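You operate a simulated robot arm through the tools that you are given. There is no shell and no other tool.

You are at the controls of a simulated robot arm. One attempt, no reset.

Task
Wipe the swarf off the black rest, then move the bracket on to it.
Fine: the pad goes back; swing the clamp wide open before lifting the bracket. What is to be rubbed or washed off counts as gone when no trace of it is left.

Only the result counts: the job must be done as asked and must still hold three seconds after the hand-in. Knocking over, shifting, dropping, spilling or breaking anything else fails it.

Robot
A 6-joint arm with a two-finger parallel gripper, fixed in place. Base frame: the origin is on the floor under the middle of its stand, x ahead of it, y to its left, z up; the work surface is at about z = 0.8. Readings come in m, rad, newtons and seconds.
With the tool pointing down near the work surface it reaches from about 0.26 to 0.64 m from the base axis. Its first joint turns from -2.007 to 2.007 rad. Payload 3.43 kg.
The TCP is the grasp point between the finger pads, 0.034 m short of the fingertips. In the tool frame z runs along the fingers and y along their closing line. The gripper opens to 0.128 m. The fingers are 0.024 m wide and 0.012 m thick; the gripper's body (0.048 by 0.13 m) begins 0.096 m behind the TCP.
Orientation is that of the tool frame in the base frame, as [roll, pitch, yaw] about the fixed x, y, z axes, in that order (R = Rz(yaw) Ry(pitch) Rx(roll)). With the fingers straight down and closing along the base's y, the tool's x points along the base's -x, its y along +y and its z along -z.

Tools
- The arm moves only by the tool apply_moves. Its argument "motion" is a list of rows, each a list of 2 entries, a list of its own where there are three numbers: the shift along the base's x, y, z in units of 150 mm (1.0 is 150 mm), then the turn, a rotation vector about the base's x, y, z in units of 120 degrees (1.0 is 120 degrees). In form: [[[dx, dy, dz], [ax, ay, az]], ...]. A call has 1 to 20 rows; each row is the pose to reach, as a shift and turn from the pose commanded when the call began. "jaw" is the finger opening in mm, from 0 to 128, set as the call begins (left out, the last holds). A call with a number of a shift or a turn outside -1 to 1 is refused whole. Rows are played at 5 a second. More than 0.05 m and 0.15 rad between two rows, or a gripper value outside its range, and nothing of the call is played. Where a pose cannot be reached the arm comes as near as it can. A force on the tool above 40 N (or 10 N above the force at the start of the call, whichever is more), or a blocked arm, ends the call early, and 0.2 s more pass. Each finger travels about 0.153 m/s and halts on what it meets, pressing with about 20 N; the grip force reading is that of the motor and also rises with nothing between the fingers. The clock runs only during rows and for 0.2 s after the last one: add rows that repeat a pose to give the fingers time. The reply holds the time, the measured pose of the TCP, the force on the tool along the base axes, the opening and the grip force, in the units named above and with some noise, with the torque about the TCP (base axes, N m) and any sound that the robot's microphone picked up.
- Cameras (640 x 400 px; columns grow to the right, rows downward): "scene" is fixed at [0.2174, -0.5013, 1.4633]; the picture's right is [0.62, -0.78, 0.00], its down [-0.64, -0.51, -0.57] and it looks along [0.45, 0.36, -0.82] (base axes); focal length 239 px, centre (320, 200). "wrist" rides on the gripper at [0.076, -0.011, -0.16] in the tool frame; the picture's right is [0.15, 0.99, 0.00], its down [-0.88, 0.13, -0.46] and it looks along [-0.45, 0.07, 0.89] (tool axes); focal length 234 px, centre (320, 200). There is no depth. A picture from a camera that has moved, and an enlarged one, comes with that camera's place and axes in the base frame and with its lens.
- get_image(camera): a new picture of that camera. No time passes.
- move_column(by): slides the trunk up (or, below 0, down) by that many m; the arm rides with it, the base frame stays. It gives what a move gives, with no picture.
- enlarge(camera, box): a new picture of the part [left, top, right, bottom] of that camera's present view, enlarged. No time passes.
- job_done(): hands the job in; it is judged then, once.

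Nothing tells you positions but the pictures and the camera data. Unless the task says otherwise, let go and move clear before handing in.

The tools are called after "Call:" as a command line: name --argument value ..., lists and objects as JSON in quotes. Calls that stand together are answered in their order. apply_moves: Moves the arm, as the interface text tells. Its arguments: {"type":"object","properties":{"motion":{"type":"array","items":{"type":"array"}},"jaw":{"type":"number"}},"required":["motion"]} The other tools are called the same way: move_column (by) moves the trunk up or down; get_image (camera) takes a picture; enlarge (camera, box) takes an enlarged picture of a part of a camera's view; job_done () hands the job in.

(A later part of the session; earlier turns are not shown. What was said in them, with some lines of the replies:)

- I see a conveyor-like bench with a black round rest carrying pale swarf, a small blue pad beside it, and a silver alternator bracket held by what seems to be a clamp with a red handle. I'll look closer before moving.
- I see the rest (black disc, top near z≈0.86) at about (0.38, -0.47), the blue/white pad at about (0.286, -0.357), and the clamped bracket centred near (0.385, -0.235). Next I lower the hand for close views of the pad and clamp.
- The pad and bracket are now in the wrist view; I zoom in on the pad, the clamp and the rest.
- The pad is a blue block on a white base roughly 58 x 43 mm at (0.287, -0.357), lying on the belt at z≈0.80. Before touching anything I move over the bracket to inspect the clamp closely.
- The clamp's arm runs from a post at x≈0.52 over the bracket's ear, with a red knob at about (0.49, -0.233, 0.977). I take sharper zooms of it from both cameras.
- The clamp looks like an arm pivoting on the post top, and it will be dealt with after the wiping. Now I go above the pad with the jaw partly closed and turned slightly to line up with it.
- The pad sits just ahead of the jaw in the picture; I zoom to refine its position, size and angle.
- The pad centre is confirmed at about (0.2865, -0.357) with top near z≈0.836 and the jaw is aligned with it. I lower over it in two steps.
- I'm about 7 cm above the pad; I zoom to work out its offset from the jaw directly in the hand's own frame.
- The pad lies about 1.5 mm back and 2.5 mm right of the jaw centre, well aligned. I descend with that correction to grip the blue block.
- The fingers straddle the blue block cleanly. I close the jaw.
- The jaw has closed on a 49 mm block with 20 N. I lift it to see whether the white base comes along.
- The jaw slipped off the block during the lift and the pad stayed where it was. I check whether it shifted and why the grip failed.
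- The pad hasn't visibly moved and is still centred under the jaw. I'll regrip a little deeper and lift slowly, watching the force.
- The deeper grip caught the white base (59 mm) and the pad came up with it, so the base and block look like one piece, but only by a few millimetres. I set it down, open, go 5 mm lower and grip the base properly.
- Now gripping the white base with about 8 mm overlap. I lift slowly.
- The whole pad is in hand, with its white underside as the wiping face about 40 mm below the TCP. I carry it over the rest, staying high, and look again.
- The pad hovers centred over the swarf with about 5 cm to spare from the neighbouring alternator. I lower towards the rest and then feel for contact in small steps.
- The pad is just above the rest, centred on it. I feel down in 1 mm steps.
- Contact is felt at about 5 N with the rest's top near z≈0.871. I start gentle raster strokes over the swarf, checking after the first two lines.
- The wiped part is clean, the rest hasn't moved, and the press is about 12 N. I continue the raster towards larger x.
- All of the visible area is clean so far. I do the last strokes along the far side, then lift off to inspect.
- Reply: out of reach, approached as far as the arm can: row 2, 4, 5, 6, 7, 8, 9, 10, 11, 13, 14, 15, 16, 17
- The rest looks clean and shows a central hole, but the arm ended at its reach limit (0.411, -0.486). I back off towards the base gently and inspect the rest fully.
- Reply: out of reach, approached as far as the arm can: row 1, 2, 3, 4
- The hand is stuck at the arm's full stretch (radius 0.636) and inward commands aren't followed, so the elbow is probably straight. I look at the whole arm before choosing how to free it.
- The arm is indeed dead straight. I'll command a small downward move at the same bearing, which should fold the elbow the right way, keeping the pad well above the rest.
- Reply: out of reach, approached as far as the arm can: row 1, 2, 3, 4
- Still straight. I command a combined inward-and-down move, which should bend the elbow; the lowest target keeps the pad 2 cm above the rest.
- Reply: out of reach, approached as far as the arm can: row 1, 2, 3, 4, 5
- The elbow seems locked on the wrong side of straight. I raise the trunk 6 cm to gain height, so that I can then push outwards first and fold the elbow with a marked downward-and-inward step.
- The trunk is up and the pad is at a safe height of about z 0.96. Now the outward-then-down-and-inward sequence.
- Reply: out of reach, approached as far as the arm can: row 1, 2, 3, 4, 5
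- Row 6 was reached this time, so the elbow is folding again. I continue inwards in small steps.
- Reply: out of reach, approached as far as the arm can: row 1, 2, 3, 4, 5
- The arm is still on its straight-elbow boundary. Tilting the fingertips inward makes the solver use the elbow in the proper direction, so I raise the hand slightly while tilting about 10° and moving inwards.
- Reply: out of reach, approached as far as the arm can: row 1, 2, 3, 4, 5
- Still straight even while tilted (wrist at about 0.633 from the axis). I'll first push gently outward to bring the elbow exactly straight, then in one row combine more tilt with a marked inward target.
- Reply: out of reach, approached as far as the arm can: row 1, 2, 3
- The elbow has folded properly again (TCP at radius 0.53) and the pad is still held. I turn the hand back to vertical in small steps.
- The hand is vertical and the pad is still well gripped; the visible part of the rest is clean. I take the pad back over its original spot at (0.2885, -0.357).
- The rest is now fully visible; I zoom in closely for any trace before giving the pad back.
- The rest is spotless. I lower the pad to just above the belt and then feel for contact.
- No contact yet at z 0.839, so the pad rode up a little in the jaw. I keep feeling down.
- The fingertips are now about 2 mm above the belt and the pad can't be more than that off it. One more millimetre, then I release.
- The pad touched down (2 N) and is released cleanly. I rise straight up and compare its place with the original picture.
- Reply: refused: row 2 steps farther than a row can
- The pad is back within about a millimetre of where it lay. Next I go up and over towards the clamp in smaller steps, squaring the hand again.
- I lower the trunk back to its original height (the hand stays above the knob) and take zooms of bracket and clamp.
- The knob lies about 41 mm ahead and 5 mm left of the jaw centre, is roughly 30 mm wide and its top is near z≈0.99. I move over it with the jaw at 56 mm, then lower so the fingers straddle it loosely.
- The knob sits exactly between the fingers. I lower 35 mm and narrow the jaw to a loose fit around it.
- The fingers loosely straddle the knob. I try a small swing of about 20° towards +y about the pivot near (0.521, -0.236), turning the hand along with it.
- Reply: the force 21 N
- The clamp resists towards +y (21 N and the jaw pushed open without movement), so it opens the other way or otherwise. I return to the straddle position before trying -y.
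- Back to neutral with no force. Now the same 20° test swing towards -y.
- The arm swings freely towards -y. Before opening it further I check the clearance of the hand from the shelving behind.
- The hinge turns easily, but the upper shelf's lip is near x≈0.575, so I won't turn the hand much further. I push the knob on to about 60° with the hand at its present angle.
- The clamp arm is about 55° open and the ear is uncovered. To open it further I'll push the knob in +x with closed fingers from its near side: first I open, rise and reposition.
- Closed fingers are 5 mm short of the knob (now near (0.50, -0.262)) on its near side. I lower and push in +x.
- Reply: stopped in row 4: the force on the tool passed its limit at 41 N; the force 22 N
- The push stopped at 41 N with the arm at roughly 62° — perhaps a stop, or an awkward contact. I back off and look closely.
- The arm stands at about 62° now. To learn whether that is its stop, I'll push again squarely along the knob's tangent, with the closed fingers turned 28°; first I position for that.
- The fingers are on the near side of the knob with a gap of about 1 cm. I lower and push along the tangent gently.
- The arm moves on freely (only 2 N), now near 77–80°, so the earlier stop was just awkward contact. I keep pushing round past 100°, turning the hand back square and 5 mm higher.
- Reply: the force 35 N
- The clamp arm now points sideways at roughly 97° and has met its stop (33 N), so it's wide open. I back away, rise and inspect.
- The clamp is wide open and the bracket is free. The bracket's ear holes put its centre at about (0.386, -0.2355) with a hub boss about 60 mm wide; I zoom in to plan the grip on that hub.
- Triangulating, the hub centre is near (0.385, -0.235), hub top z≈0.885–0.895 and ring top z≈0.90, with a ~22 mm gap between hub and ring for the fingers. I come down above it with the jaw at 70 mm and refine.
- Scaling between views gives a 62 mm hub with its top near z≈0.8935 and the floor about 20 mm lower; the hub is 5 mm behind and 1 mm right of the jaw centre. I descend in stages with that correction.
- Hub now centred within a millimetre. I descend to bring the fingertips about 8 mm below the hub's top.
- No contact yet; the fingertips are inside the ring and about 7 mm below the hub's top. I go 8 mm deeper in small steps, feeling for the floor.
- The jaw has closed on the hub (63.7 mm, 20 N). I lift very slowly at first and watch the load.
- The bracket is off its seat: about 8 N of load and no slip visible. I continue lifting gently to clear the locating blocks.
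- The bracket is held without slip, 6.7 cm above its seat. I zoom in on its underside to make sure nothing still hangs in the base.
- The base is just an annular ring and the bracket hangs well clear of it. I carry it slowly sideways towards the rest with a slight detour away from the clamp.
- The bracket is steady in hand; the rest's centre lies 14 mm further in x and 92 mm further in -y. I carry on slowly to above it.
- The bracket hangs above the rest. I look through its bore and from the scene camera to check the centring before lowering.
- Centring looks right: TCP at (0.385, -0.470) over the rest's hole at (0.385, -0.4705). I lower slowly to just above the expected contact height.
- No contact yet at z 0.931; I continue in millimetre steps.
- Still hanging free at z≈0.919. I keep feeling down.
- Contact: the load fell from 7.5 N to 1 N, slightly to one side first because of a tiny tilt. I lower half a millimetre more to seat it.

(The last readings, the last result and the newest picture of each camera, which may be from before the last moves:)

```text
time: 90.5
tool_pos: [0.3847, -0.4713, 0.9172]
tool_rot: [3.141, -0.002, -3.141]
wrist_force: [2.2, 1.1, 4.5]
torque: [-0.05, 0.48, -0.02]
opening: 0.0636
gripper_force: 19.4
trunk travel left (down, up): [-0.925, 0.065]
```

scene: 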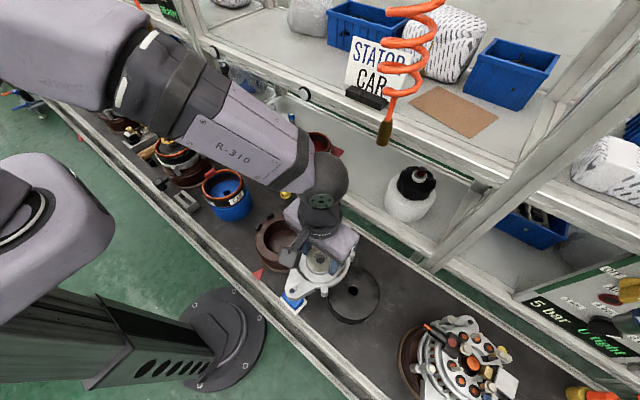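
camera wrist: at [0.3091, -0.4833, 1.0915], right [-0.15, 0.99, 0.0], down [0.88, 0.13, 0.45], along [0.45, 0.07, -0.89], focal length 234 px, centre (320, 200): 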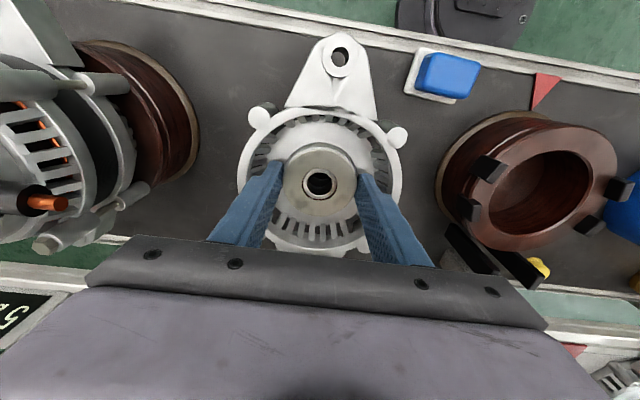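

The bracket's weight is now fully on the rest (+4.5 N). I open the jaw just enough to free the hub.

Call:
apply_moves --motion '[[[0, 0, 0], [0, 0, 0]], [[0, 0, 0], [0, 0, 0]], [[0, 0, 0.003], [0, 0, 0]]]' --jaw 69

Call:
enlarge --camera "wrist" --box '[220, 80, 420, 240]'

Call:
enlarge --camera "scene" --box '[310, 240, 400, 330]'

```text
time: 91.3
tool_pos: [0.385, -0.4709, 0.916]
tool_rot: [3.14, -0.004, -3.142]
wrist_force: [0.6, 0.4, 0.1]
torque: [-0.01, 0.0, -0.03]
opening: 0.069
gripper_force: 0.1
trunk travel left (down, up): [-0.925, 0.065]
```

```text
2.50 times, centred on (320, 160) of wrist
camera zoom: at [0.309, -0.482, 1.076], right [-0.15, 0.99, 0.0], down [0.88, 0.13, 0.45], along [0.45, 0.07, -0.89], focal length 585 px, centre (320, 300)
```

zoom: 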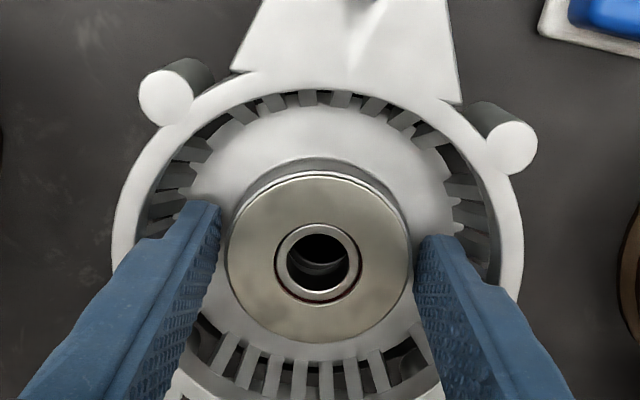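

```text
4.44 times, centred on (355, 285) of scene
camera zoom: at [0.2174, -0.5013, 1.4633], right [0.62, -0.78, 0.0], down [-0.64, -0.51, -0.57], along [0.45, 0.36, -0.82], focal length 1061 px, centre (164, -178)
```

zoom: 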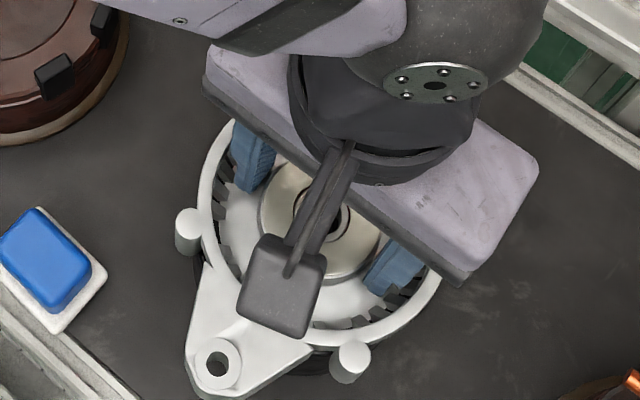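

The bracket rests by itself on the rest and the fingers are free. I withdraw straight up.

Call:
apply_moves --motion '[[[0, 0, 0.03], [0, 0, 0]], [[0, 0, 0.08], [0, 0, 0]], [[0, 0, 0.16], [0, 0, 0]], [[0, 0, 0.26], [0, 0, 0]], [[0, 0, 0.38], [0, 0, 0]], [[0, 0, 0.52], [0, 0, 0]], [[0, 0, 0.66], [0, 0, 0]]]' --jaw 69

Call:
apply_moves --motion '[[[-0.1, 0.13, 0.05], [0, 0, 0]], [[-0.25, 0.3, 0.12], [0, 0, 0]], [[-0.4, 0.5, 0.2], [0, 0, 0]], [[-0.55, 0.7, 0.25], [0, 0, 0]], [[-0.6, 0.9, 0.3], [0, 0, 0]]]' --jaw 69

Call:
get_image --camera "scene"

Call:
enlarge --camera "scene" --box '[270, 230, 410, 350]'

Call:
get_image --camera "wrist"

```text
time: 92.9
tool_pos: [0.3836, -0.4708, 1.0161]
tool_rot: [3.139, -0.004, -3.14]
wrist_force: [0.3, 0.2, 0.0]
torque: [0.03, -0.01, -0.02]
opening: 0.069
gripper_force: 0.1
trunk travel left (down, up): [-0.925, 0.065]
```

```text
time: 94.1
tool_pos: [0.2941, -0.3349, 1.0614]
tool_rot: [3.141, -0.001, -3.141]
wrist_force: [-0.2, 1.0, -0.3]
torque: [-0.04, 0.01, -0.01]
opening: 0.0689
gripper_force: 0.1
trunk travel left (down, up): [-0.925, 0.065]
```

```text
taken
```

scene: 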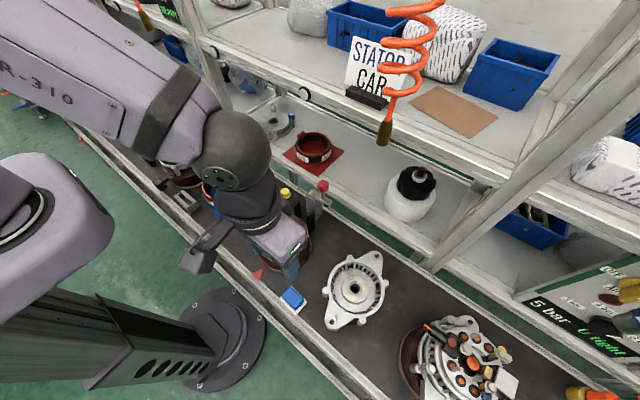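

```text
3.33 times, centred on (340, 290) of scene
camera zoom: at [0.2174, -0.5013, 1.4633], right [0.62, -0.78, 0.0], down [-0.64, -0.51, -0.57], along [0.45, 0.36, -0.82], focal length 796 px, centre (253, -100)
```

zoom: 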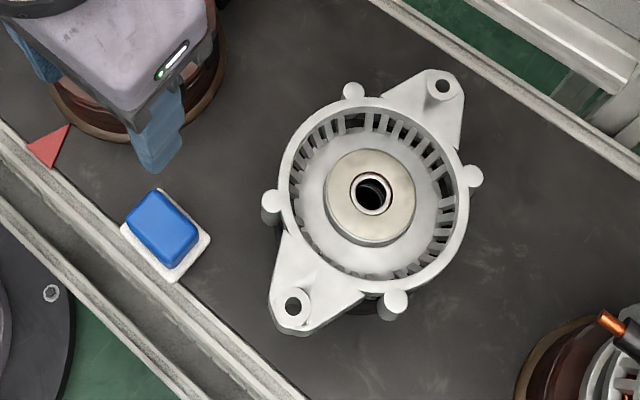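

```text
taken
camera wrist: at [0.2187, -0.3475, 1.2202], right [-0.15, 0.99, 0.0], down [0.88, 0.13, 0.45], along [0.45, 0.07, -0.89], focal length 234 px, centre (320, 200)
```

wrist: 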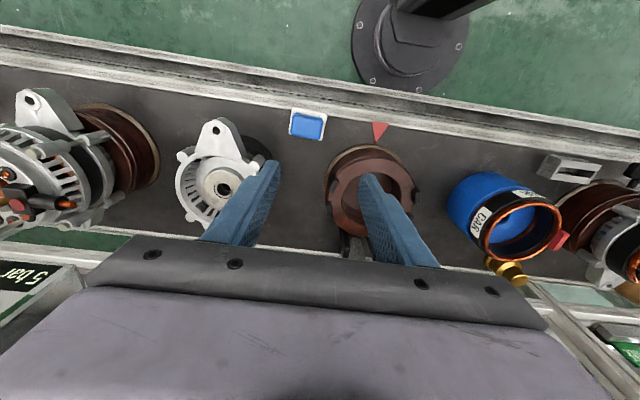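

The bracket sits level and centred on the rest, the pad is in its place. I check that the clamp is still open and everything else is undisturbed.

Call:
enlarge --camera "scene" --box '[260, 150, 360, 280]'

Call:
enlarge --camera "wrist" --box '[150, 90, 270, 240]'

```text
3.08 times, centred on (310, 215) of scene
camera zoom: at [0.2174, -0.5013, 1.4633], right [0.62, -0.78, 0.0], down [-0.64, -0.51, -0.57], along [0.45, 0.36, -0.82], focal length 734 px, centre (351, 154)
```

zoom: 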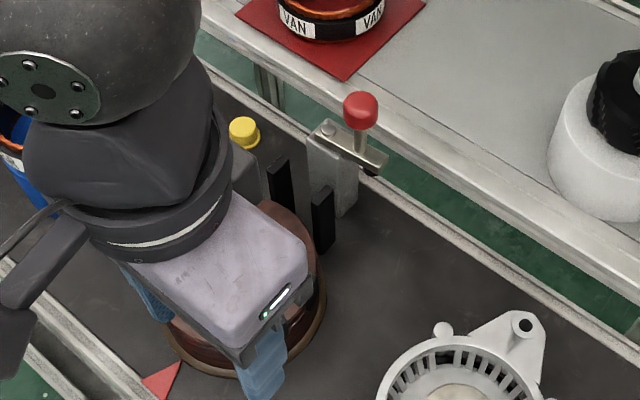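

```text
2.67 times, centred on (210, 165) of wrist
camera zoom: at [0.2187, -0.3475, 1.2202], right [-0.15, 0.99, 0.0], down [0.88, 0.13, 0.45], along [0.45, 0.07, -0.89], focal length 624 px, centre (613, 293)
```

zoom: 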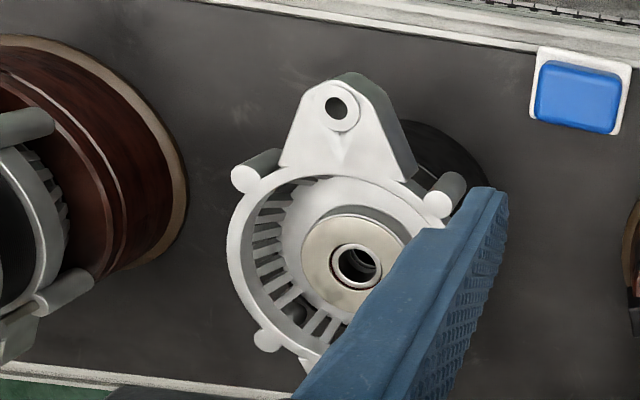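

The swarf is gone, the pad is back, the clamp stands wide open, and the bracket sits on the black rest with the hand clear. I hand the job in.

Call:
job_done

```text
The job is handed in.
```

I wiped the black rest clean, moved the bracket onto it, and handed the job in. The judged result has not come back.

- **Swarf:** close-up pictures taken after wiping showed no trace left on the rest.
- **Pad:** it is back within about 2 mm of where it started. My first grip on it slipped off. That left the pad where it was, and I regripped it by the white base.
- **Clamp:** it was swung to about 97°, where it met its stop, before the bracket was lifted. One push on it hit the 40 N force limit and was stopped. I saw no damage, and it then swung open freely.
- **Bracket:** it sits level and centred on the rest. The hand was clear when I handed in.

While wiping the far side, the arm reached full stretch and stuck with the pad in hand. I freed it by raising the trunk 6 cm and tilting the hand, then returned the trunk to its original height. In the final pictures nothing else looked disturbed.
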